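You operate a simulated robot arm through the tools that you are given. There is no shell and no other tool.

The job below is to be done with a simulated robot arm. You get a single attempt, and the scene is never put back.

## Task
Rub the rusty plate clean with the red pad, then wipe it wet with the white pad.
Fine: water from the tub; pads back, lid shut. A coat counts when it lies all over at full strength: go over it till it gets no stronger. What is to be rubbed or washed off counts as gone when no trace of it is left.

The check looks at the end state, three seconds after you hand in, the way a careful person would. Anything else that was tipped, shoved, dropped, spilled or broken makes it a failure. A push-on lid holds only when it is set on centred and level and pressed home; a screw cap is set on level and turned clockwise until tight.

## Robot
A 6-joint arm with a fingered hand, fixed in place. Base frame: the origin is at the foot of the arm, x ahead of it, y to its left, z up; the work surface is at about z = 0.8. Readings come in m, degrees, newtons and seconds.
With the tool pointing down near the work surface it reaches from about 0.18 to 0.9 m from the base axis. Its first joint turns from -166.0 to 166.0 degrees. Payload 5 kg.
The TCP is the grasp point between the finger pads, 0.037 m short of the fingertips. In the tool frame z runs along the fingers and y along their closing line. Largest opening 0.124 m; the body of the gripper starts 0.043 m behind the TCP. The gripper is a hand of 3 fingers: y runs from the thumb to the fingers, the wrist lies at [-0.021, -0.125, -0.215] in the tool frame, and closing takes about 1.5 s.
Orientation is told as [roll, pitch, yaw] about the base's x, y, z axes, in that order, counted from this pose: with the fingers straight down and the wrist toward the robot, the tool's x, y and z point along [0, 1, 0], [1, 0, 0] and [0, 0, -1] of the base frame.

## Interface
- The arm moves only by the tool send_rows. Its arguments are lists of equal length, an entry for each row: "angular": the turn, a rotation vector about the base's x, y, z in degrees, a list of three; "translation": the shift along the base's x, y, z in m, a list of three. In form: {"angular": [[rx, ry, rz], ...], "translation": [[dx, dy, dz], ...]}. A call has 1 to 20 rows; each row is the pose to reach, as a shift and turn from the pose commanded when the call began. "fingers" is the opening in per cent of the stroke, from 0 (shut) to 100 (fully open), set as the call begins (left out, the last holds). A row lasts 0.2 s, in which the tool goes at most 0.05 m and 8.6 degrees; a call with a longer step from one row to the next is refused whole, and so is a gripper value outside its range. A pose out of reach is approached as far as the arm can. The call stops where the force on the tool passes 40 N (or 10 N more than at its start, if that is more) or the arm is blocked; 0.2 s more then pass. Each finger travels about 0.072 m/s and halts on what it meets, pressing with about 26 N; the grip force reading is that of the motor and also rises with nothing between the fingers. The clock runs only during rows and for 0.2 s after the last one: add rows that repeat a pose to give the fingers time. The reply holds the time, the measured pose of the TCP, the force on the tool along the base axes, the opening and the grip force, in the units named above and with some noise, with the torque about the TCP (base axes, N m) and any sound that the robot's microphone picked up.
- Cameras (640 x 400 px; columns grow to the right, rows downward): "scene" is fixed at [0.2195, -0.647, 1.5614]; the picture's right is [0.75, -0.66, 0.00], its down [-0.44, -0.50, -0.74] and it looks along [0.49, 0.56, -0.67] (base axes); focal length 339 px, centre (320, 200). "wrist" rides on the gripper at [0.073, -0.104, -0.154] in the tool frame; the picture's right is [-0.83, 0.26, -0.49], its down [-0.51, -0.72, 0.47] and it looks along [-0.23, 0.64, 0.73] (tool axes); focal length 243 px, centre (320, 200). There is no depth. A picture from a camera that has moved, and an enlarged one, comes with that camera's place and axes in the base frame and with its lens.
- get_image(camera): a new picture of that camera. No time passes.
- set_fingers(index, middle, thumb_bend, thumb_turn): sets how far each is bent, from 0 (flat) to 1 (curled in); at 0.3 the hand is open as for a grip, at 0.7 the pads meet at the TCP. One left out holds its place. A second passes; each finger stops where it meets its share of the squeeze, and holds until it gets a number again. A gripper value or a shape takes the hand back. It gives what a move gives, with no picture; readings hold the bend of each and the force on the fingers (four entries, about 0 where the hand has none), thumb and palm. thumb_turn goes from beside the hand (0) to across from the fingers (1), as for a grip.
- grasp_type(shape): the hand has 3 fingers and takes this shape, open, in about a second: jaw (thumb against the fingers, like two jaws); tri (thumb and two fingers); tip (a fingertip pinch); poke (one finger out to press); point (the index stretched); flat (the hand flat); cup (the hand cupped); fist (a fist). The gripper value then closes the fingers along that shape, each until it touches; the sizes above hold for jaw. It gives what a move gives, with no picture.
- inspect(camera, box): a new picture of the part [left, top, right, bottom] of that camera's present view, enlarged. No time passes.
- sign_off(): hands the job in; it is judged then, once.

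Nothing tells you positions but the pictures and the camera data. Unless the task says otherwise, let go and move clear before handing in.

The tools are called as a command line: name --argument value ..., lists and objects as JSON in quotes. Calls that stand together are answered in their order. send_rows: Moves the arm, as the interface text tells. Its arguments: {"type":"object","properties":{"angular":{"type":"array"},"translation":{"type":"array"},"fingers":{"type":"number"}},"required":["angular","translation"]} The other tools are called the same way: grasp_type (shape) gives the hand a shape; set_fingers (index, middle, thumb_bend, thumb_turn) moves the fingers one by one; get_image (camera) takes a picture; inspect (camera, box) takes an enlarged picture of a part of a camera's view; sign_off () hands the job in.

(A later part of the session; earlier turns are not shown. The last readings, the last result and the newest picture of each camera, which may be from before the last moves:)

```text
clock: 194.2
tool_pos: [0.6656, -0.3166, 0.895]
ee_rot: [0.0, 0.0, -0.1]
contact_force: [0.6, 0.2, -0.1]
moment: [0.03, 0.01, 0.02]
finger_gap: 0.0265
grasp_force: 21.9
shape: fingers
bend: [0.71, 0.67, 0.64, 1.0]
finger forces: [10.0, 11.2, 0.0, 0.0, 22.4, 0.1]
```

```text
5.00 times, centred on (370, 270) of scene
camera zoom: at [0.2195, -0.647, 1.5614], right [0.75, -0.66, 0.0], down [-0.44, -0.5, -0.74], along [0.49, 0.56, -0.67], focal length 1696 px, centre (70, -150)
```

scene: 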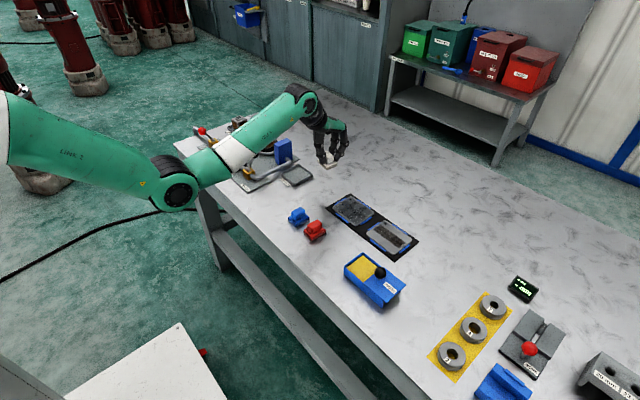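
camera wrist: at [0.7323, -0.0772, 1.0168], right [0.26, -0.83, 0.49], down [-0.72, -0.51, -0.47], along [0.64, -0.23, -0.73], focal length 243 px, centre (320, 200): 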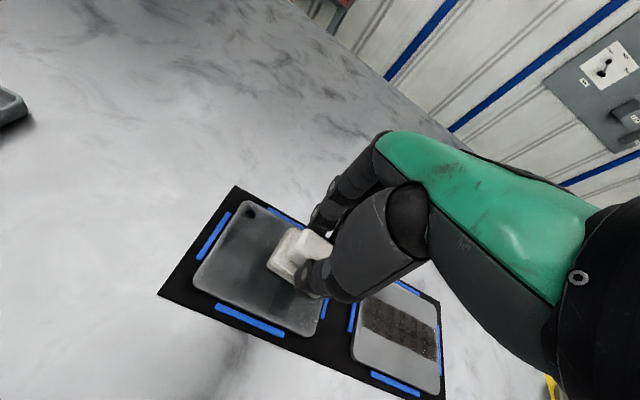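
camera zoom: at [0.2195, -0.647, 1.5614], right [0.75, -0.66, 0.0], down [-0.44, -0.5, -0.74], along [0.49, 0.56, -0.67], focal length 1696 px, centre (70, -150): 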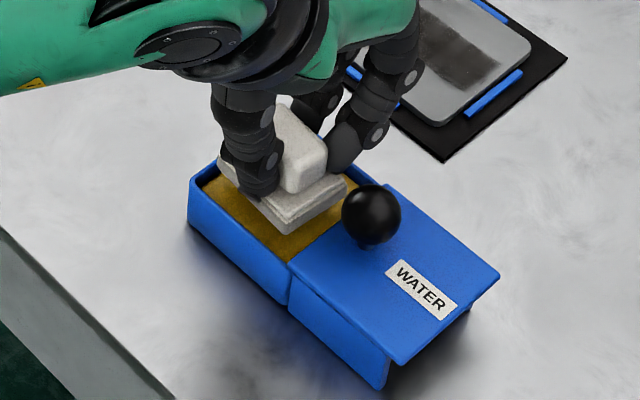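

I'll press into the sponge, then carry it to the plate's +y end.

send_rows --angular '[[0, 0, 0], [0, 0, 0], [0, 0, 0], [0, 0, 0], [0, 0, 0], [0, 0, 0], [0, 0, 0], [0, 0, 0], [0, 0, 0], [0, 0, 0]]' --translation '[[0, -0.001, -0.006], [0, -0.001, -0.01], [0, -0.001, -0.0125], [0, -0.001, -0.014], [0, -0.001, -0.015], [0, -0.001, -0.015], [0, -0.001, -0.015], [0, -0.001, -0.015], [0, -0.001, -0.015], [0, -0.001, -0.015]]'

inspect --camera "scene" --box '[330, 230, 410, 310]'

send_rows --angular '[[0, 0, 0], [0, 0, 0], [0, 0, 0], [0, 0, 0], [0, 0, 0], [0, 0, 0], [0, 0, 0], [0, 0, 0], [0, 0, 0], [0, 0, 0], [0, 0, 0], [0, 0, 0], [0, 0, 0], [0, 0, 0], [0, 0, 0], [0, 0, 0]]' --translation '[[0, 0, 0.01], [0, 0, 0.04], [0, 0, 0.068], [0, 0.04, 0.068], [0, 0.08, 0.068], [0, 0.12, 0.068], [0, 0.155, 0.068], [0, 0.195, 0.068], [0.02, 0.235, 0.068], [0.06, 0.237, 0.068], [0.1, 0.237, 0.068], [0.132, 0.237, 0.05], [0.132, 0.237, 0.02], [0.132, 0.237, -0.01], [0.132, 0.237, -0.0155], [0.132, 0.237, -0.0155]]'

inspect --camera "wrist" --box '[180, 150, 380, 350]'

```text
clock: 196.4
tool_pos: [0.6647, -0.3176, 0.8819]
ee_rot: [-0.1, -0.2, 0.0]
contact_force: [0.4, -1.2, 14.1]
moment: [-0.04, 0.07, -0.01]
finger_gap: 0.0264
grasp_force: 26.3
shape: fingers
bend: [0.71, 0.67, 0.65, 1.0]
finger forces: [11.4, 15.0, 0.1, 0.0, 26.0, 0.0]
```

```text
5.00 times, centred on (370, 270) of scene
camera zoom: at [0.2195, -0.647, 1.5614], right [0.75, -0.66, 0.0], down [-0.44, -0.5, -0.74], along [0.49, 0.56, -0.67], focal length 1696 px, centre (70, -150)
```

zoom: 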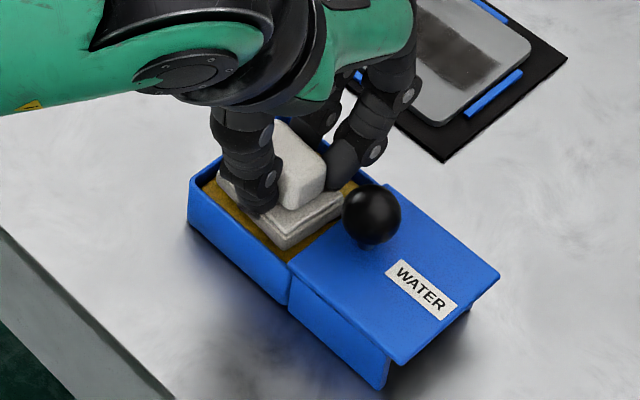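

```text
clock: 199.8
tool_pos: [0.797, -0.0811, 0.8665]
ee_rot: [0.0, -0.1, -0.1]
contact_force: [-0.5, 0.5, -0.2]
moment: [0.03, 0.02, -0.01]
finger_gap: 0.0266
grasp_force: 21.0
shape: fingers
bend: [0.71, 0.67, 0.65, 1.0]
finger forces: [9.8, 10.5, 0.0, 0.0, 21.5, 0.1]
```

```text
2.00 times, centred on (280, 250) of wrist
camera zoom: at [0.6931, -0.0078, 1.0205], right [0.26, -0.83, 0.49], down [-0.72, -0.51, -0.47], along [0.64, -0.23, -0.73], focal length 485 px, centre (400, 100)
```

zoom: 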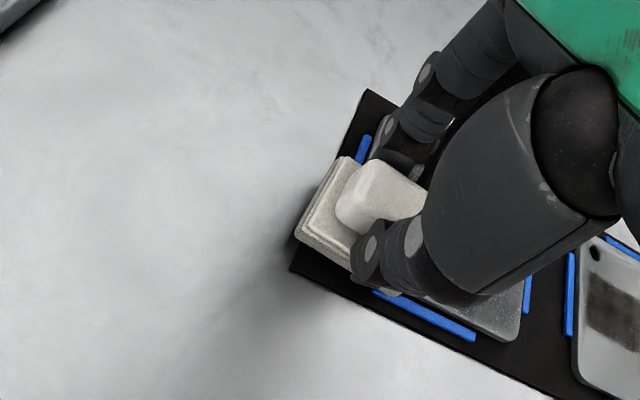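

I'll press down and rub the +y end back and forth several times as the test.

send_rows --angular '[[0, 0, 0], [0, 0, 0], [0, 0, 0], [0, 0, 0], [0, 0, 0], [0, 0, 0], [0, 0, 0], [0, 0, 0], [0, 0, 0], [0, 0, 0], [0, 0, 0], [0, 0, 0], [0, 0, 0], [0, 0, 0], [0, 0, 0], [0, 0, 0], [0, 0, 0], [0, 0, 0], [0, 0, 0], [0, 0, 0]]' --translation '[[0, 0, -0.003], [0, 0, -0.0045], [0.014, 0, -0.0045], [0.028, 0, -0.0045], [0.042, 0, -0.0045], [0.05, 0, -0.0045], [0.036, 0, -0.0045], [0.022, 0, -0.0045], [0.008, 0, -0.0045], [-0.004, 0, -0.0045], [0.01, 0, -0.0045], [0.024, 0, -0.0045], [0.038, 0, -0.0045], [0.05, 0, -0.0045], [0.036, 0, -0.0045], [0.022, 0, -0.0045], [0.008, 0, -0.0045], [-0.004, 0, -0.0045], [0.01, 0, -0.0045], [0.024, 0, -0.0045]]'

send_rows --angular '[[0, 0, 0], [0, 0, 0], [0, 0, 0], [0, 0, 0], [0, 0, 0], [0, 0, 0], [0, 0, 0], [0, 0, 0], [0, 0, 0], [0, 0, 0], [0, 0, 0], [0, 0, 0], [0, 0, 0], [0, 0, 0], [0, 0, 0]]' --translation '[[0.014, 0, 0], [0.026, 0, 0], [0.012, 0, 0], [-0.002, 0, 0], [-0.016, 0, 0], [-0.028, 0, 0], [-0.014, 0, 0], [0, 0, 0], [0, 0, 0.03], [0, 0, 0.07], [0, 0.03, 0.1], [0, 0.07, 0.1], [0, 0.1, 0.1], [0, 0.1, 0.1], [0, 0.1, 0.1]]'

inspect --camera "scene" --box '[335, 190, 380, 222]'

inspect --camera "scene" --box '[330, 180, 410, 240]'

inspect --camera "wrist" --box '[335, 280, 415, 360]'

```text
clock: 204.0
tool_pos: [0.8209, -0.0814, 0.8626]
ee_rot: [0.0, -0.1, -0.1]
contact_force: [-4.6, -1.5, 17.8]
moment: [-0.01, 0.43, -0.04]
finger_gap: 0.0264
grasp_force: 27.7
shape: fingers
bend: [0.71, 0.67, 0.65, 1.0]
finger forces: [10.4, 11.2, 0.0, 0.1, 33.7, 0.0]
```

```text
clock: 207.2
tool_pos: [0.8202, 0.0188, 0.9631]
ee_rot: [0.0, 0.1, -0.1]
contact_force: [0.0, -0.5, -1.0]
moment: [0.01, 0.0, -0.03]
finger_gap: 0.0267
grasp_force: 21.9
shape: fingers
bend: [0.71, 0.67, 0.65, 1.0]
finger forces: [10.4, 10.7, 0.1, 0.1, 23.0, 0.0]
```

```text
12.50 times, centred on (358, 206) of scene
camera zoom: at [0.2195, -0.647, 1.5614], right [0.75, -0.66, 0.0], down [-0.44, -0.5, -0.74], along [0.49, 0.56, -0.67], focal length 4241 px, centre (-149, 125)
```

zoom: 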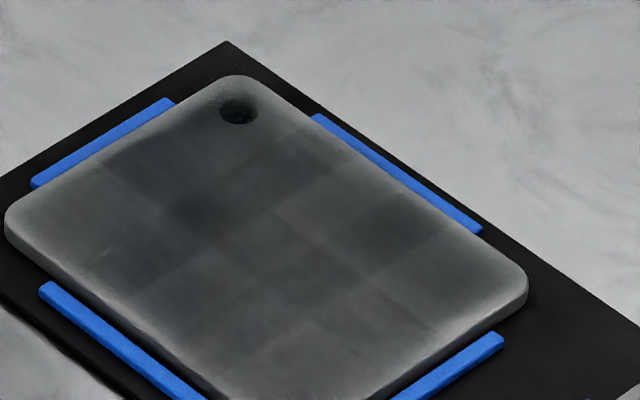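

```text
6.67 times, centred on (370, 210) of scene
camera zoom: at [0.2195, -0.647, 1.5614], right [0.75, -0.66, 0.0], down [-0.44, -0.5, -0.74], along [0.49, 0.56, -0.67], focal length 2262 px, centre (-13, 133)
```

zoom: 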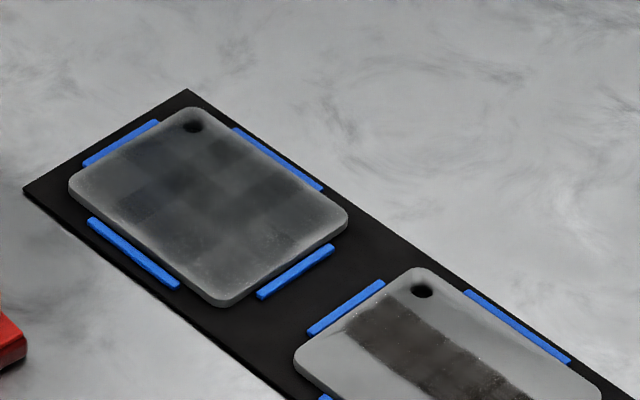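

```text
5.00 times, centred on (375, 320) of wrist
camera zoom: at [0.7171, 0.0926, 1.116], right [0.26, -0.83, 0.49], down [-0.72, -0.51, -0.47], along [0.64, -0.23, -0.73], focal length 1213 px, centre (45, -400)
```

zoom: 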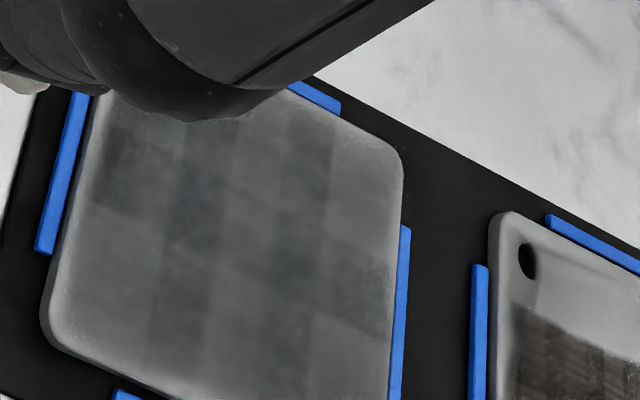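

The heavily rubbed +y end did not change, so it's saturated and the remaining tile pattern is just texture. I'll give the same treatment to the -y end and both x edges.

send_rows --angular '[[0, 0, 0], [0, 0, 0], [0, 0, 0], [0, 0, 0], [0, 0, 0], [0, 0, 0], [0, 0, 0], [0, 0, 0]]' --translation '[[0, -0.04, 0], [0, -0.09, 0], [0, -0.14, 0], [-0.026, -0.18, -0.01], [-0.026, -0.18, -0.05], [-0.026, -0.18, -0.09], [-0.026, -0.18, -0.1005], [-0.026, -0.18, -0.1005]]'

send_rows --angular '[[0, 0, 0], [0, 0, 0], [0, 0, 0], [0, 0, 0], [0, 0, 0], [0, 0, 0], [0, 0, 0], [0, 0, 0], [0, 0, 0], [0, 0, 0], [0, 0, 0], [0, 0, 0], [0, 0, 0], [0, 0, 0], [0, 0, 0], [0, 0, 0], [0, 0, 0], [0, 0, 0], [0, 0, 0], [0, 0, 0]]' --translation '[[0.014, 0, 0], [0.028, 0, 0], [0.042, 0, 0], [0.054, 0, 0], [0.04, 0, 0], [0.026, 0, 0], [0.012, 0, 0], [-0.002, 0, 0], [0.012, -0.002, 0], [0.026, -0.002, 0], [0.04, -0.002, 0], [0.054, -0.002, 0], [0.04, -0.002, 0], [0.026, -0.002, 0], [0.012, -0.002, 0], [-0.002, -0.002, 0], [0.012, 0.004, 0], [0.026, 0.004, 0], [0.04, 0.004, 0], [0.054, 0.004, 0]]'

send_rows --angular '[[0, 0, 0], [0, 0, 0], [0, 0, 0], [0, 0, 0], [0, 0, 0], [0, 0, 0], [0, 0, 0], [0, 0, 0], [0, 0, 0], [0, 0, 0], [0, 0, 0], [0, 0, 0], [0, 0, 0], [0, 0, 0], [0, 0, 0], [0, 0, 0], [0, 0, 0], [0, 0, 0], [0, 0, 0], [0, 0, 0]]' --translation '[[0, 0.016, 0], [0, 0.032, 0], [0, 0.048, 0], [0, 0.064, 0], [0, 0.078, 0], [0, 0.062, 0], [0, 0.046, 0], [0, 0.03, 0], [0, 0.014, 0], [0, 0, 0], [0, 0.016, 0], [0, 0.032, 0], [0, 0.048, 0], [0, 0.064, 0], [0, 0.078, 0], [-0.015, 0.078, 0], [-0.03, 0.078, 0], [-0.045, 0.078, 0], [-0.057, 0.078, 0], [-0.057, 0.062, 0]]'

send_rows --angular '[[0, 0, 0], [0, 0, 0], [0, 0, 0], [0, 0, 0], [0, 0, 0], [0, 0, 0], [0, 0, 0], [0, 0, 0], [0, 0, 0], [0, 0, 0], [0, 0, 0], [0, 0, 0], [0, 0, 0], [0, 0, 0], [0, 0, 0], [0, 0, 0], [0, 0, 0], [0, 0, 0], [0, 0, 0]]' --translation '[[0, -0.016, 0], [0, -0.032, 0], [0, -0.048, 0], [0, -0.062, 0], [0, -0.046, 0], [0, -0.03, 0], [0, -0.014, 0], [0, 0.002, 0], [0, 0.016, 0], [0, 0, 0], [0, -0.016, 0], [0, -0.032, 0], [0, -0.048, 0], [0, -0.062, 0], [0, -0.046, 0], [0, -0.03, 0], [0, -0.014, 0], [0, 0.002, 0], [0, 0.016, 0]]'

send_rows --angular '[[0, 0, 0], [0, 0, 0], [0, 0, 0], [0, 0, 0], [0, 0, 0], [0, 0, 0], [0, 0, 0]]' --translation '[[0.012, 0, 0], [0.025, 0, 0.02], [0.028, 0, 0.06], [0.028, 0.02, 0.1], [0.028, 0.06, 0.1], [0.028, 0.1, 0.1], [0.028, 0.1, 0.1]]'

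inspect --camera "scene" --box '[335, 190, 380, 222]'

inspect --camera "scene" --box '[330, 180, 410, 240]'

inspect --camera "wrist" --box '[335, 280, 415, 360]'

```text
clock: 209.0
tool_pos: [0.7946, -0.1596, 0.8621]
ee_rot: [0.0, -0.3, 0.0]
contact_force: [-2.6, 1.1, 9.6]
moment: [0.03, 0.18, -0.04]
finger_gap: 0.0262
grasp_force: 25.0
shape: fingers
bend: [0.71, 0.67, 0.65, 1.0]
finger forces: [10.4, 12.3, 0.1, 0.1, 27.0, 0.1]
```

```text
clock: 213.2
tool_pos: [0.8483, -0.1563, 0.8614]
ee_rot: [0.0, -0.1, 0.0]
contact_force: [-5.7, -0.2, 19.8]
moment: [-0.01, 0.57, -0.02]
finger_gap: 0.0262
grasp_force: 28.5
shape: fingers
bend: [0.71, 0.71, 0.65, 1.0]
finger forces: [9.3, 10.9, 0.0, 0.0, 36.0, 0.0]
```

```text
clock: 217.4
tool_pos: [0.7916, -0.0943, 0.8618]
ee_rot: [0.1, -0.2, 0.1]
contact_force: [0.0, 8.0, 26.6]
moment: [0.36, -0.04, 0.03]
finger_gap: 0.0268
grasp_force: 35.2
shape: fingers
bend: [0.71, 0.66, 0.65, 1.0]
finger forces: [25.8, 13.9, 0.0, 0.0, 31.2, 0.0]
```

```text
clock: 221.4
tool_pos: [0.7899, -0.0792, 0.8622]
ee_rot: [0.0, -0.1, -0.1]
contact_force: [0.9, -8.4, 26.0]
moment: [-0.3, 0.09, 0.02]
finger_gap: 0.0265
grasp_force: 36.6
shape: fingers
bend: [0.71, 0.66, 0.64, 1.0]
finger forces: [17.8, 22.1, 0.0, 0.0, 32.2, 0.0]
```

```text
clock: 223.0
tool_pos: [0.8179, 0.0209, 0.9614]
ee_rot: [0.1, 0.0, -0.2]
contact_force: [-0.6, -0.5, 0.3]
moment: [-0.02, 0.02, -0.01]
finger_gap: 0.0266
grasp_force: 23.0
shape: fingers
bend: [0.71, 0.67, 0.64, 1.0]
finger forces: [10.1, 11.8, 0.0, 0.0, 23.8, 0.0]
```

```text
12.50 times, centred on (358, 206) of scene
camera zoom: at [0.2195, -0.647, 1.5614], right [0.75, -0.66, 0.0], down [-0.44, -0.5, -0.74], along [0.49, 0.56, -0.67], focal length 4241 px, centre (-149, 125)
```

zoom: 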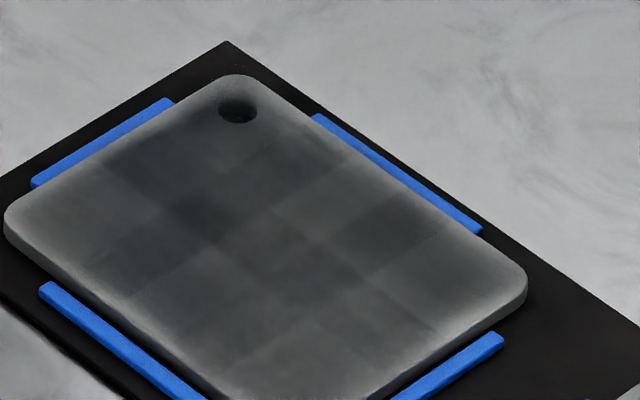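

```text
6.67 times, centred on (370, 210) of scene
camera zoom: at [0.2195, -0.647, 1.5614], right [0.75, -0.66, 0.0], down [-0.44, -0.5, -0.74], along [0.49, 0.56, -0.67], focal length 2262 px, centre (-13, 133)
```

zoom: 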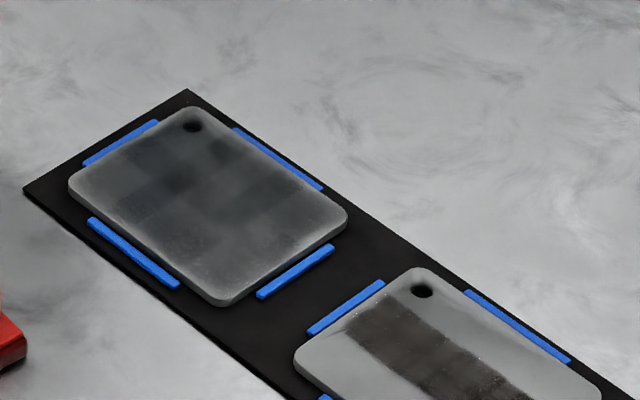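

```text
5.00 times, centred on (375, 320) of wrist
camera zoom: at [0.7161, 0.0939, 1.1157], right [0.26, -0.83, 0.49], down [-0.72, -0.51, -0.47], along [0.64, -0.23, -0.73], focal length 1213 px, centre (45, -400)
```

zoom: 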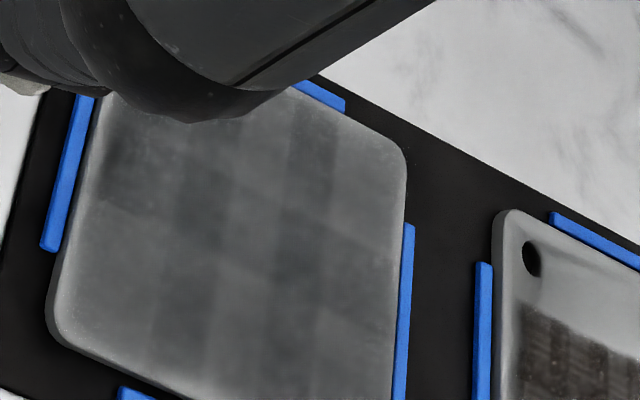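

The pattern is essentially unchanged everywhere. To be certain the -y half isn't limited by a dry pad, I'll do one more fresh dip and a pass there.

send_rows --angular '[[0, 0, 0], [0, 0, 0], [0, 0, 0], [0, 0, 0], [0, 0, 0], [0, 0, 0], [0, 0, 0], [0, 0, 0], [0, 0, 0], [0, 0, 0], [0, 0, 0], [0, 0, 0], [0, 0, 0]]' --translation '[[-0.04, 0, 0], [-0.08, 0, 0], [-0.12, -0.02, 0], [-0.15, -0.05, 0], [-0.1535, -0.09, 0], [-0.1535, -0.13, 0], [-0.1535, -0.17, 0], [-0.1535, -0.21, 0], [-0.1535, -0.25, 0], [-0.1535, -0.3, 0], [-0.1535, -0.338, -0.01], [-0.1535, -0.338, -0.05], [-0.1535, -0.338, -0.065]]'

inspect --camera "wrist" --box '[200, 150, 360, 310]'

inspect --camera "scene" --box '[330, 230, 410, 310]'

```text
clock: 225.8
tool_pos: [0.6656, -0.318, 0.895]
ee_rot: [0.0, 0.0, -0.1]
contact_force: [0.3, -0.4, 0.6]
moment: [-0.02, 0.01, 0.0]
finger_gap: 0.0263
grasp_force: 21.9
shape: fingers
bend: [0.71, 0.67, 0.64, 1.0]
finger forces: [9.8, 11.0, 0.0, 0.1, 22.6, 0.0]
```

```text
2.50 times, centred on (280, 230) of wrist
camera zoom: at [0.5629, -0.2442, 1.0494], right [0.26, -0.83, 0.49], down [-0.72, -0.51, -0.47], along [0.64, -0.23, -0.73], focal length 606 px, centre (420, 125)
```

zoom: 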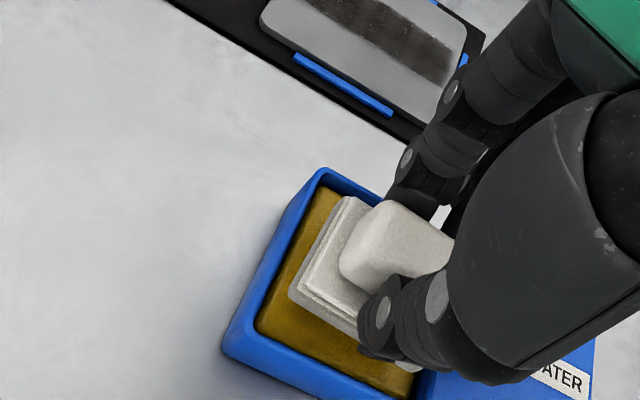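

```text
5.00 times, centred on (370, 270) of scene
camera zoom: at [0.2195, -0.647, 1.5614], right [0.75, -0.66, 0.0], down [-0.44, -0.5, -0.74], along [0.49, 0.56, -0.67], focal length 1696 px, centre (70, -150)
```

zoom: 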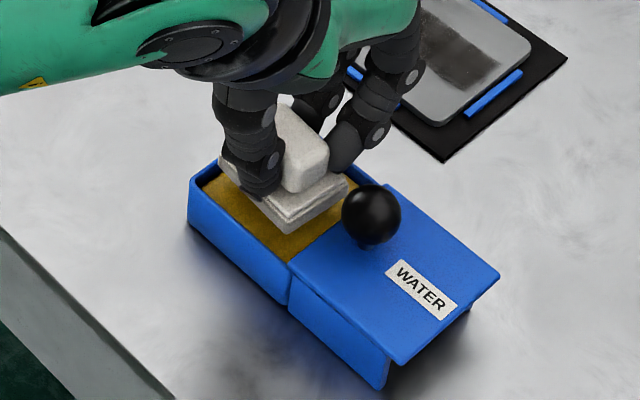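

I'm aligned over the sponge. I'll press, then carry the fresh pad to the plate's -y half.

send_rows --angular '[[0, 0, 0], [0, 0, 0], [0, 0, 0], [0, 0, 0], [0, 0, 0], [0, 0, 0], [0, 0, 0], [0, 0, 0], [0, 0, 0], [0, 0, 0]]' --translation '[[0, 0, -0.006], [0, 0, -0.01], [0, 0, -0.0125], [0, 0, -0.014], [0, 0, -0.015], [0, 0, -0.015], [0, 0, -0.015], [0, 0, -0.015], [0, 0, -0.015], [0, 0, -0.015]]'

send_rows --angular '[[0, 0, 0], [0, 0, 0], [0, 0, 0], [0, 0, 0], [0, 0, 0], [0, 0, 0], [0, 0, 0], [0, 0, 0], [0, 0, 0], [0, 0, 0], [0, 0, 0], [0, 0, 0], [0, 0, 0], [0, 0, 0], [0, 0, 0]]' --translation '[[0, 0, 0.01], [0, 0, 0.04], [0, 0, 0.068], [0, 0.04, 0.068], [0, 0.08, 0.068], [0, 0.12, 0.068], [0, 0.157, 0.068], [0.03, 0.157, 0.068], [0.07, 0.157, 0.068], [0.11, 0.157, 0.068], [0.128, 0.157, 0.05], [0.128, 0.157, 0.02], [0.128, 0.157, -0.01], [0.128, 0.157, -0.016], [0.128, 0.157, -0.019]]'

send_rows --angular '[[0, 0, 0], [0, 0, 0], [0, 0, 0], [0, 0, 0], [0, 0, 0], [0, 0, 0], [0, 0, 0], [0, 0, 0], [0, 0, 0], [0, 0, 0], [0, 0, 0], [0, 0, 0], [0, 0, 0], [0, 0, 0], [0, 0, 0], [0, 0, 0], [0, 0, 0], [0, 0, 0], [0, 0, 0], [0, 0, 0]]' --translation '[[0.014, 0, 0], [0.028, 0, 0], [0.042, 0, 0], [0.055, 0, 0], [0.04, 0, 0], [0.026, 0, 0], [0.012, 0, 0], [0, 0, 0], [0, 0.02, 0], [0, 0.04, 0], [0, 0.06, 0], [0, 0.08, 0], [0.014, 0.08, 0], [0.014, 0.06, 0], [0.014, 0.04, 0], [0.014, 0.02, 0], [0.014, 0, 0], [0.028, 0, 0], [0.028, 0.02, 0], [0.028, 0.04, 0]]'

send_rows --angular '[[0, 0, 0], [0, 0, 0], [0, 0, 0], [0, 0, 0], [0, 0, 0], [0, 0, 0], [0, 0, 0], [0, 0, 0], [0, 0, 0], [0, 0, 0], [0, 0, 0], [0, 0, 0], [0, 0, 0], [0, 0, 0], [0, 0, 0], [0, 0, 0], [0, 0, 0], [0, 0, 0], [0, 0, 0], [0, 0, 0]]' --translation '[[0, 0.02, 0], [0, 0.04, 0], [0.014, 0.04, 0], [0.014, 0.02, 0], [0.014, 0, 0], [0.014, -0.02, 0], [0.014, -0.04, 0], [0.027, -0.04, 0], [0.027, -0.02, 0], [0.027, 0, 0], [0.027, 0.02, 0], [0.027, 0.04, 0], [0.015, 0.04, 0], [0, 0.04, 0], [0, 0.04, 0.03], [0, 0.04, 0.07], [0, 0.06, 0.1], [0, 0.1, 0.1], [0, 0.14, 0.1], [0, 0.14, 0.1]]'

inspect --camera "scene" --box '[335, 190, 380, 222]'

inspect --camera "scene" --box '[330, 180, 410, 240]'

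```text
clock: 228.0
tool_pos: [0.6665, -0.3167, 0.8829]
ee_rot: [-0.1, -0.2, -0.1]
contact_force: [1.3, -1.8, 19.4]
moment: [-0.08, 0.07, -0.07]
finger_gap: 0.0267
grasp_force: 28.1
shape: fingers
bend: [0.71, 0.67, 0.65, 1.0]
finger forces: [13.2, 15.5, 0.0, 0.0, 27.8, 0.0]
```

```text
clock: 231.2
tool_pos: [0.7937, -0.1599, 0.8625]
ee_rot: [-0.1, -0.1, -0.1]
contact_force: [-0.9, 0.5, 3.5]
moment: [-0.06, 0.08, 0.01]
finger_gap: 0.0265
grasp_force: 22.4
shape: fingers
bend: [0.71, 0.66, 0.65, 1.0]
finger forces: [9.9, 11.8, 0.0, 0.1, 23.2, 0.1]
```

```text
clock: 235.4
tool_pos: [0.8204, -0.1201, 0.8624]
ee_rot: [-0.1, -0.1, -0.1]
contact_force: [0.6, -4.3, 8.9]
moment: [-0.15, 0.06, 0.06]
finger_gap: 0.0263
grasp_force: 25.3
shape: fingers
bend: [0.71, 0.66, 0.64, 1.0]
finger forces: [10.6, 15.5, 0.1, 0.0, 25.8, 0.1]
```

```text
clock: 239.6
tool_pos: [0.8218, 0.0183, 0.9628]
ee_rot: [0.0, 0.0, -0.1]
contact_force: [-0.1, 0.0, 0.6]
moment: [0.0, 0.02, -0.01]
finger_gap: 0.0267
grasp_force: 21.7
shape: fingers
bend: [0.71, 0.66, 0.65, 1.0]
finger forces: [10.5, 10.6, 0.1, 0.0, 22.5, 0.0]
```

```text
12.50 times, centred on (358, 206) of scene
camera zoom: at [0.2195, -0.647, 1.5614], right [0.75, -0.66, 0.0], down [-0.44, -0.5, -0.74], along [0.49, 0.56, -0.67], focal length 4241 px, centre (-149, 125)
```

zoom: 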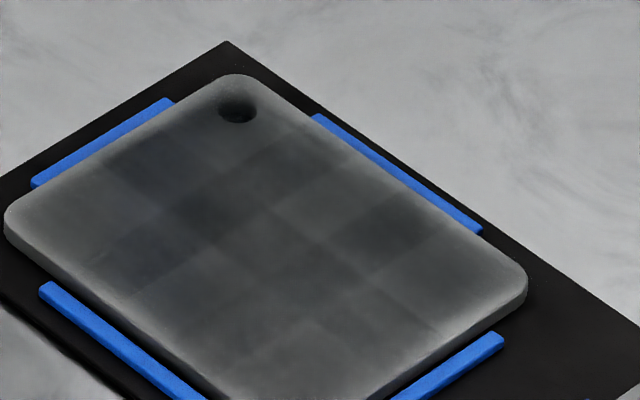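

```text
6.67 times, centred on (370, 210) of scene
camera zoom: at [0.2195, -0.647, 1.5614], right [0.75, -0.66, 0.0], down [-0.44, -0.5, -0.74], along [0.49, 0.56, -0.67], focal length 2262 px, centre (-13, 133)
```

zoom: 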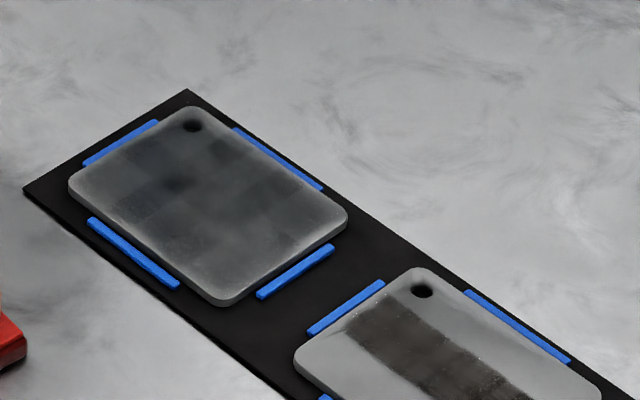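

The coat is unchanged after a fresh pass, so it's saturated all over. Now I'll turn back to yaw -90 and return the white pad to its place.

send_rows --angular '[[0, 0, -8], [0, 0, -16], [0, 0, -24], [0, 0, -32], [0, 0, -40], [0, 0, -48], [0, 0, -56], [0, 0, -64], [0, 0, -72], [0, 0, -80], [0, 0, -88], [0, 0, -90], [0, 0, -90], [0, 0, -90]]' --translation '[[-0.03, 0, 0], [-0.06, -0.01, 0], [-0.09, -0.02, 0], [-0.11, -0.04, 0], [-0.13, -0.06, 0], [-0.145, -0.08, 0], [-0.155, -0.1, 0], [-0.155, -0.125, 0], [-0.155, -0.15, 0], [-0.155, -0.175, 0], [-0.155, -0.2, 0], [-0.155, -0.21, -0.02], [-0.155, -0.21, -0.07], [-0.155, -0.21, -0.07]]'

get_image --camera "wrist"

inspect --camera "scene" --box '[290, 200, 370, 280]'

inspect --camera "wrist" --box '[180, 180, 400, 400]'

```text
clock: 242.6
tool_pos: [0.6674, -0.1913, 0.8916]
ee_rot: [-0.1, 0.0, -90.1]
contact_force: [0.4, -0.5, 0.2]
moment: [0.0, -0.02, 0.02]
finger_gap: 0.0265
grasp_force: 21.3
shape: fingers
bend: [0.71, 0.66, 0.65, 1.0]
finger forces: [9.7, 10.0, 0.1, 0.0, 22.0, 0.0]
```

```text
taken
camera wrist: at [0.7411, -0.0861, 1.0458], right [-0.83, -0.26, 0.49], down [-0.51, 0.72, -0.47], along [-0.23, -0.64, -0.73], focal length 243 px, centre (320, 200)
```

wrist: 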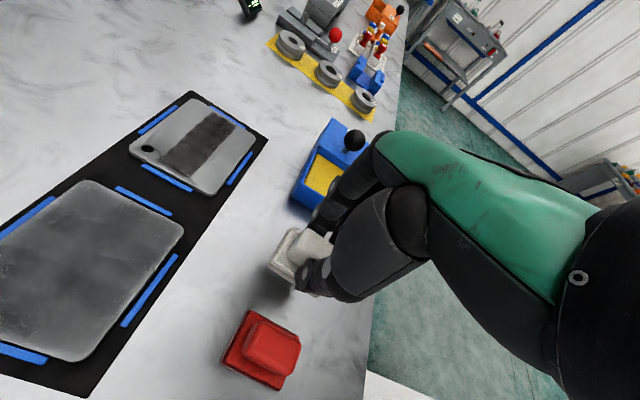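

```text
5.00 times, centred on (330, 240) of scene
camera zoom: at [0.2195, -0.647, 1.5614], right [0.75, -0.66, 0.0], down [-0.44, -0.5, -0.74], along [0.49, 0.56, -0.67], focal length 1696 px, centre (270, 0)
```

zoom: 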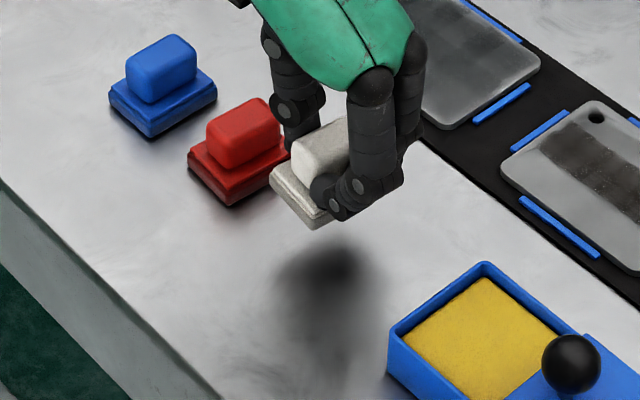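

```text
1.82 times, centred on (290, 290) of wrist
camera zoom: at [0.7411, -0.0861, 1.0458], right [-0.83, -0.26, 0.49], down [-0.51, 0.72, -0.47], along [-0.23, -0.64, -0.73], focal length 441 px, centre (374, 36)
```

zoom: 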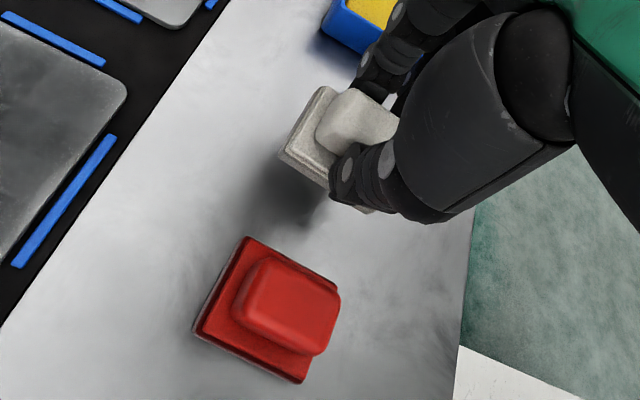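

The pad is above its spot. I'll lower to just above the table, then compare with the original position.

send_rows --angular '[[0, 0, 0], [0, 0, 0], [0, 0, 0], [0, 0, 0]]' --translation '[[0, 0, -0.015], [0, 0, -0.027], [0, 0, -0.034], [0, 0, -0.034]]'

inspect --camera "scene" --box '[280, 195, 350, 265]'

inspect --camera "wrist" --box '[220, 150, 380, 310]'

```text
clock: 243.6
tool_pos: [0.6659, -0.1901, 0.8578]
ee_rot: [0.0, 0.1, -89.9]
contact_force: [-0.2, -0.1, -0.3]
moment: [-0.03, -0.01, 0.02]
finger_gap: 0.0265
grasp_force: 20.7
shape: fingers
bend: [0.71, 0.66, 0.65, 1.0]
finger forces: [9.8, 9.9, 0.0, 0.0, 22.0, 0.1]
```

```text
5.71 times, centred on (315, 230) of scene
camera zoom: at [0.2195, -0.647, 1.5614], right [0.75, -0.66, 0.0], down [-0.44, -0.5, -0.74], along [0.49, 0.56, -0.67], focal length 1939 px, centre (349, 29)
```

zoom: 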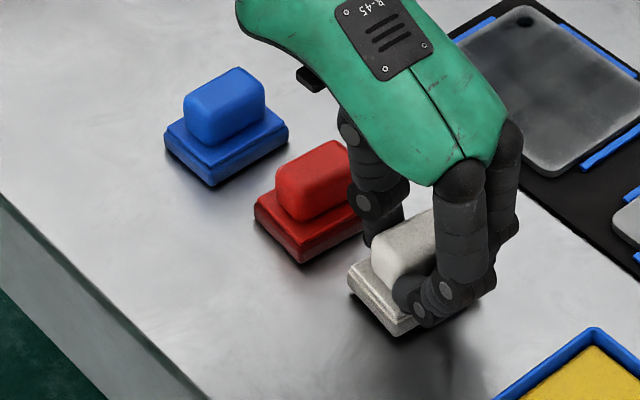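

```text
2.50 times, centred on (300, 230) of wrist
camera zoom: at [0.7408, -0.0857, 1.0121], right [-0.83, -0.26, 0.49], down [-0.51, 0.72, -0.47], along [-0.23, -0.64, -0.73], focal length 606 px, centre (370, 125)
```

zoom: 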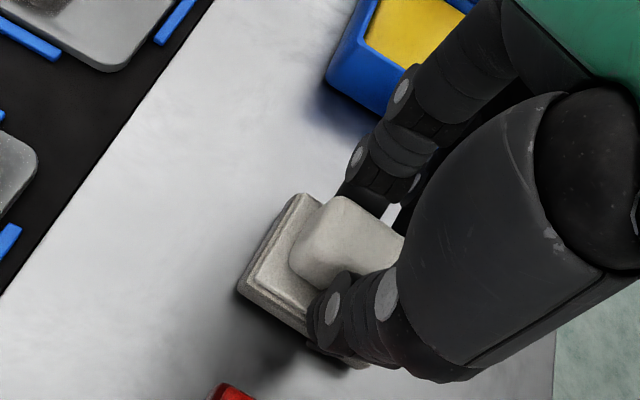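

The pad has twisted about 9° in the grip and sits a few millimetres off. I'll rotate +9° and shift (-4, -4) mm to match its original placement, then re-check.

send_rows --angular '[[0, 0, 4.5], [0, 0, 9], [0, 0, 9]]' --translation '[[-0.002, -0.002, 0.001], [-0.004, -0.004, 0.001], [-0.004, -0.004, 0.001]]'

inspect --camera "scene" --box '[280, 195, 350, 265]'

inspect --camera "wrist" --box '[180, 180, 400, 400]'

```text
clock: 244.4
tool_pos: [0.6624, -0.1943, 0.8594]
ee_rot: [0.0, 0.0, -81.0]
contact_force: [-0.4, 0.4, 0.0]
moment: [-0.04, -0.02, -0.01]
finger_gap: 0.0265
grasp_force: 20.7
shape: fingers
bend: [0.71, 0.66, 0.65, 1.0]
finger forces: [9.8, 9.9, 0.1, 0.1, 22.0, 0.0]
```

```text
5.71 times, centred on (315, 230) of scene
camera zoom: at [0.2195, -0.647, 1.5614], right [0.75, -0.66, 0.0], down [-0.44, -0.5, -0.74], along [0.49, 0.56, -0.67], focal length 1939 px, centre (349, 29)
```

zoom: 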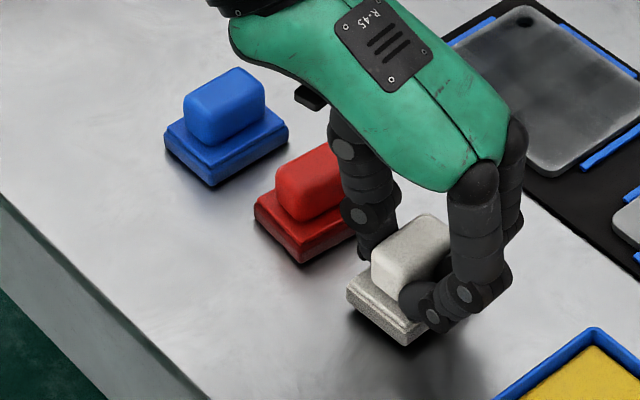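

```text
1.82 times, centred on (290, 290) of wrist
camera zoom: at [0.7196, -0.0798, 1.0134], right [-0.78, -0.39, 0.49], down [-0.61, 0.63, -0.47], along [-0.13, -0.67, -0.73], focal length 441 px, centre (374, 36)
```

zoom: 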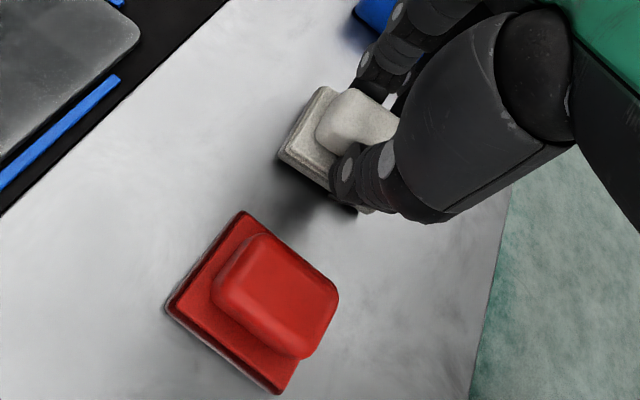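

The orientation and position now match the original to within about 2 mm. I'll nudge +1.5 mm in y and lower to the table.

send_rows --angular '[[0, 0, 0], [0, 0, 0], [0, 0, 0]]' --translation '[[0, 0.0015, -0.002], [0, 0.0015, -0.004], [0, 0.0015, -0.004]]'

send_rows --angular '[[0, 0, 0], [0, 0, 0]]' --translation '[[0, 0, -0.001], [0, 0, -0.0015]]'

```text
clock: 245.2
tool_pos: [0.6625, -0.1918, 0.8535]
ee_rot: [0.0, 0.1, -81.1]
contact_force: [0.5, 0.5, 0.2]
moment: [0.0, 0.01, 0.0]
finger_gap: 0.0264
grasp_force: 21.3
shape: fingers
bend: [0.71, 0.66, 0.65, 1.0]
finger forces: [9.8, 9.8, 0.0, 0.0, 22.1, 0.1]
```

```text
clock: 245.8
tool_pos: [0.663, -0.1937, 0.8535]
ee_rot: [0.0, 0.1, -81.2]
contact_force: [-1.3, 1.3, 3.6]
moment: [0.01, -0.01, -0.01]
finger_gap: 0.0265
grasp_force: 21.8
shape: fingers
bend: [0.71, 0.66, 0.65, 1.0]
finger forces: [9.9, 10.8, 0.1, 0.0, 22.6, 0.1]
```

The pad is on the table. I'll release and lift straight up.

set_fingers --index 0.56 --middle 0.56 --thumb_bend 0.56

send_rows --angular '[[0, 0, 0], [0, 0, 0], [0, 0, 0], [0, 0, 0], [0, 0, 0]]' --translation '[[0, 0, 0.015], [0, 0, 0.04], [0, 0, 0.08], [0, 0, 0.12], [0, 0, 0.12]]'

inspect --camera "scene" --box '[280, 195, 350, 265]'

get_image --camera "wrist"

```text
clock: 246.8
tool_pos: [0.6638, -0.1929, 0.8537]
ee_rot: [0.1, 0.0, -81.1]
contact_force: [0.2, -1.2, 0.7]
moment: [0.04, 0.03, 0.01]
finger_gap: 0.0486
grasp_force: 0.1
shape: fingers
bend: [0.56, 0.56, 0.56, 1.0]
finger forces: [0.0, 0.0, 0.0, 0.1, 0.1, 0.0]
```

```text
clock: 248.0
tool_pos: [0.6614, -0.1932, 0.975]
ee_rot: [-0.1, 0.1, -81.1]
contact_force: [0.2, -0.5, -0.5]
moment: [0.02, -0.02, 0.02]
finger_gap: 0.0488
grasp_force: 0.0
shape: fingers
bend: [0.56, 0.56, 0.56, 1.0]
finger forces: [0.0, 0.1, 0.0, 0.0, 0.0, 0.0]
```

```text
5.71 times, centred on (315, 230) of scene
camera zoom: at [0.2195, -0.647, 1.5614], right [0.75, -0.66, 0.0], down [-0.44, -0.5, -0.74], along [0.49, 0.56, -0.67], focal length 1939 px, centre (349, 29)
```

zoom: 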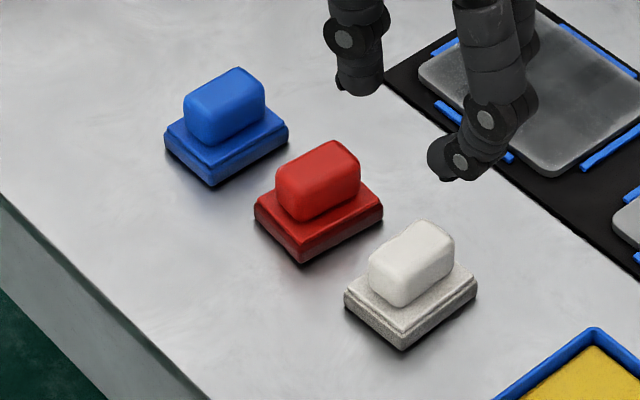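

```text
taken
camera wrist: at [0.7179, -0.0776, 1.1291], right [-0.78, -0.39, 0.49], down [-0.61, 0.63, -0.47], along [-0.13, -0.67, -0.73], focal length 243 px, centre (320, 200)
```

wrist: 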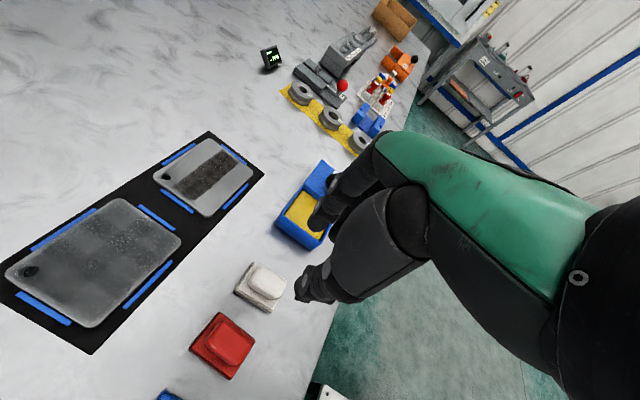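

The white pad is back exactly where it was. I'll inspect the plate from this angle before closing the tub.

inspect --camera "wrist" --box '[0, 180, 200, 360]'

```text
2.22 times, centred on (100, 270) of wrist
camera zoom: at [0.7179, -0.0776, 1.1291], right [-0.78, -0.39, 0.49], down [-0.61, 0.63, -0.47], along [-0.13, -0.67, -0.73], focal length 539 px, centre (809, 44)
```

zoom: 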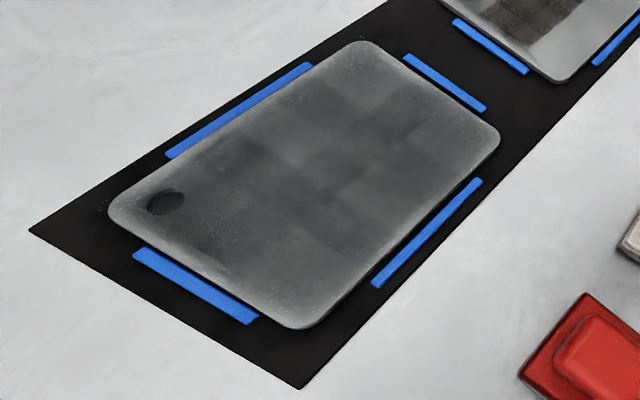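

The coat covers the whole plate evenly, with only the same soft rim all round. Now I'll go to the lid knob and slide the lid shut.

send_rows --angular '[[0, 0, -4.5], [0, 0, -9], [0, 0, -9], [0, 0, -9], [0, 0, -9], [0, 0, -9], [0, 0, -9]]' --translation '[[0.001, -0.03, 0.01], [0.002, -0.07, 0.01], [0.003, -0.11, 0.01], [0.003, -0.15, 0.01], [0.003, -0.173, 0.005], [0.003, -0.173, -0.04], [0.003, -0.173, -0.04]]'

inspect --camera "scene" --box '[330, 230, 410, 310]'

inspect --camera "wrist" --box '[220, 150, 380, 310]'

```text
clock: 249.6
tool_pos: [0.6651, -0.3651, 0.9331]
ee_rot: [0.0, 0.1, -90.1]
contact_force: [-0.1, 0.2, -0.1]
moment: [0.01, -0.04, 0.01]
finger_gap: 0.0486
grasp_force: 0.0
shape: fingers
bend: [0.56, 0.56, 0.56, 1.0]
finger forces: [0.0, 0.0, 0.0, 0.1, 0.1, 0.0]
```

```text
5.00 times, centred on (370, 270) of scene
camera zoom: at [0.2195, -0.647, 1.5614], right [0.75, -0.66, 0.0], down [-0.44, -0.5, -0.74], along [0.49, 0.56, -0.67], focal length 1696 px, centre (70, -150)
```

zoom: 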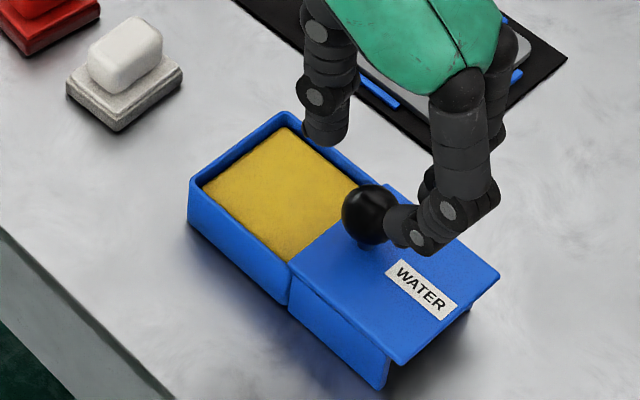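

```text
2.50 times, centred on (300, 230) of wrist
camera zoom: at [0.7388, -0.2611, 1.0871], right [-0.83, -0.26, 0.49], down [-0.51, 0.72, -0.47], along [-0.23, -0.64, -0.73], focal length 606 px, centre (370, 125)
```

zoom: 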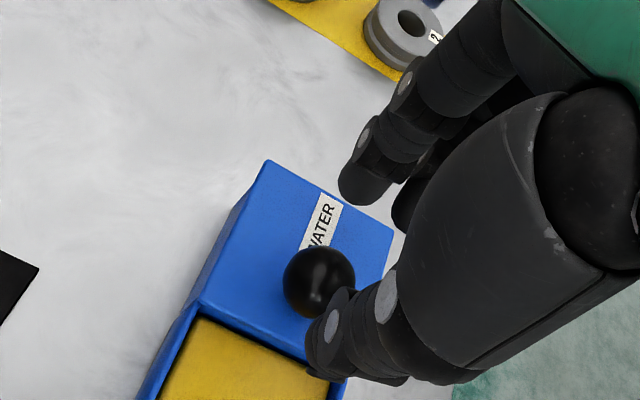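

The fingers straddle the knob again. I'll lower around it and close lightly.

send_rows --angular '[[0, 0, 0], [0, 0, 0], [0, 0, 0], [0, 0, 0]]' --translation '[[0, -0.001, -0.015], [0, -0.001, -0.03], [0, -0.001, -0.0395], [0, -0.001, -0.0395]]'

set_fingers --index 0.61 --middle 0.61 --thumb_bend 0.61

send_rows --angular '[[0, 0, 0], [0, 0, 0], [0, 0, 0], [0, 0, 0], [0, 0, 0], [0, 0, 0], [0, 0, 0], [0, 0, 0]]' --translation '[[0, 0.008, 0], [0, 0.016, 0], [0, 0.024, 0], [0, 0.032, 0], [0, 0.04, 0], [0, 0.048, 0], [0, 0.055, 0], [0, 0.055, 0]]'

inspect --camera "scene" --box '[330, 230, 410, 310]'

inspect --camera "wrist" --box '[220, 150, 380, 310]'

```text
clock: 250.6
tool_pos: [0.6658, -0.3665, 0.893]
ee_rot: [0.0, 0.1, -90.0]
contact_force: [-0.8, -0.7, 0.6]
moment: [-0.02, -0.02, 0.01]
finger_gap: 0.0485
grasp_force: 0.1
shape: fingers
bend: [0.56, 0.56, 0.56, 1.0]
finger forces: [0.0, 0.1, 0.1, 0.1, 0.0, 0.0]
```

```text
clock: 251.6
tool_pos: [0.6656, -0.3655, 0.8934]
ee_rot: [0.0, 0.0, -90.1]
contact_force: [0.2, 0.3, -0.7]
moment: [-0.03, 0.01, -0.02]
finger_gap: 0.0346
grasp_force: 0.3
shape: fingers
bend: [0.61, 0.61, 0.61, 1.0]
finger forces: [0.3, 0.1, 0.0, 0.1, 0.0, 0.1]
```

```text
clock: 253.4
tool_pos: [0.6659, -0.3118, 0.8941]
ee_rot: [0.0, 0.0, -90.1]
contact_force: [0.3, -0.8, 0.3]
moment: [-0.01, 0.02, -0.03]
finger_gap: 0.0346
grasp_force: 0.0
shape: fingers
bend: [0.61, 0.61, 0.61, 1.0]
finger forces: [0.3, 0.0, 0.1, 0.0, 0.0, 0.0]
```

```text
5.00 times, centred on (370, 270) of scene
camera zoom: at [0.2195, -0.647, 1.5614], right [0.75, -0.66, 0.0], down [-0.44, -0.5, -0.74], along [0.49, 0.56, -0.67], focal length 1696 px, centre (70, -150)
```

zoom: 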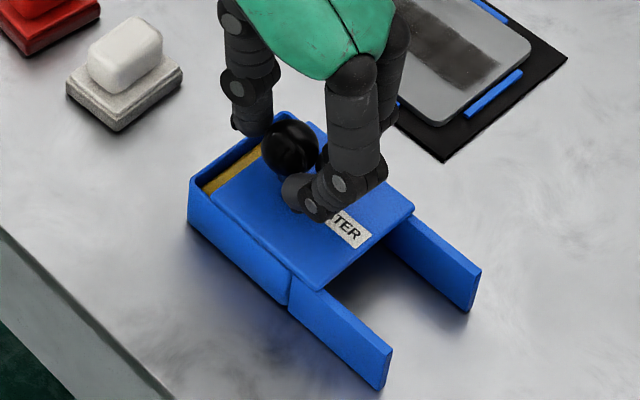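

```text
2.50 times, centred on (300, 230) of wrist
camera zoom: at [0.7395, -0.2068, 1.0483], right [-0.83, -0.26, 0.49], down [-0.51, 0.72, -0.47], along [-0.23, -0.64, -0.73], focal length 606 px, centre (370, 125)
```

zoom: 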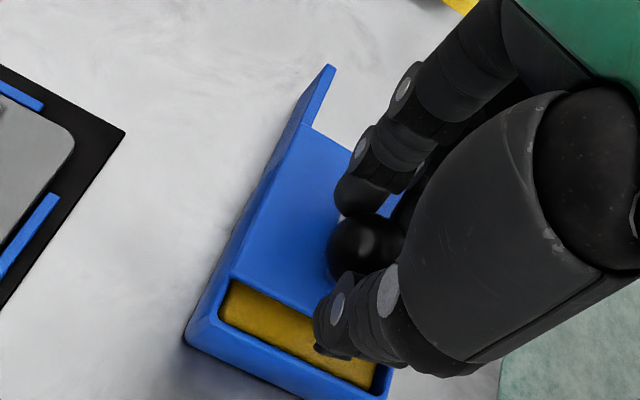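

The lid slides back smoothly. I'll continue to the closed stop in small steps, watching the force.

send_rows --angular '[[0, 0, 0], [0, 0, 0], [0, 0, 0], [0, 0, 0], [0, 0, 0]]' --translation '[[0, 0.005, 0], [0, 0.01, 0], [0, 0.015, 0], [0, 0.018, 0], [0, 0.018, 0]]'

send_rows --angular '[[0, 0, 0], [0, 0, 0], [0, 0, 0], [0, 0, 0]]' --translation '[[0, 0.001, 0], [0, 0.002, 0], [0, 0.003, 0], [0, 0.003, 0]]'

inspect --camera "scene" --box '[330, 230, 410, 310]'

inspect --camera "wrist" --box '[220, 150, 380, 310]'

```text
clock: 254.6
tool_pos: [0.6659, -0.2944, 0.8928]
ee_rot: [0.0, 0.0, -90.1]
contact_force: [0.3, -0.5, 0.0]
moment: [-0.02, -0.01, 0.0]
finger_gap: 0.0347
grasp_force: 0.9
shape: fingers
bend: [0.61, 0.61, 0.61, 1.0]
finger forces: [0.9, 0.0, 0.0, 0.1, 0.0, 0.0]
```

```text
clock: 255.6
tool_pos: [0.6662, -0.2904, 0.8934]
ee_rot: [0.0, 0.1, -90.2]
contact_force: [-0.9, -3.9, 1.2]
moment: [-0.11, 0.02, -0.03]
finger_gap: 0.0371
grasp_force: 1.5
shape: fingers
bend: [0.59, 0.61, 0.61, 1.0]
finger forces: [2.4, 0.6, 0.1, 0.2, 0.0, 0.1]
```

```text
5.00 times, centred on (370, 270) of scene
camera zoom: at [0.2195, -0.647, 1.5614], right [0.75, -0.66, 0.0], down [-0.44, -0.5, -0.74], along [0.49, 0.56, -0.67], focal length 1696 px, centre (70, -150)
```

zoom: 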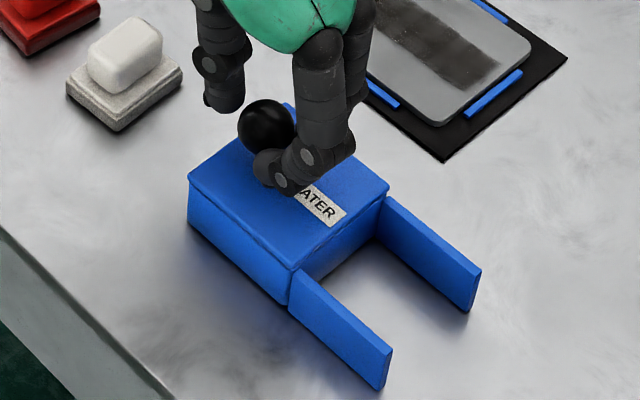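

```text
2.50 times, centred on (300, 230) of wrist
camera zoom: at [0.7397, -0.186, 1.0483], right [-0.83, -0.26, 0.49], down [-0.51, 0.72, -0.47], along [-0.23, -0.64, -0.73], focal length 606 px, centre (370, 125)
```

zoom: 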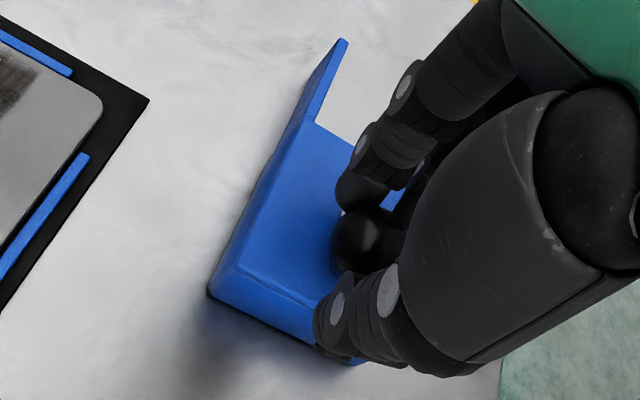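

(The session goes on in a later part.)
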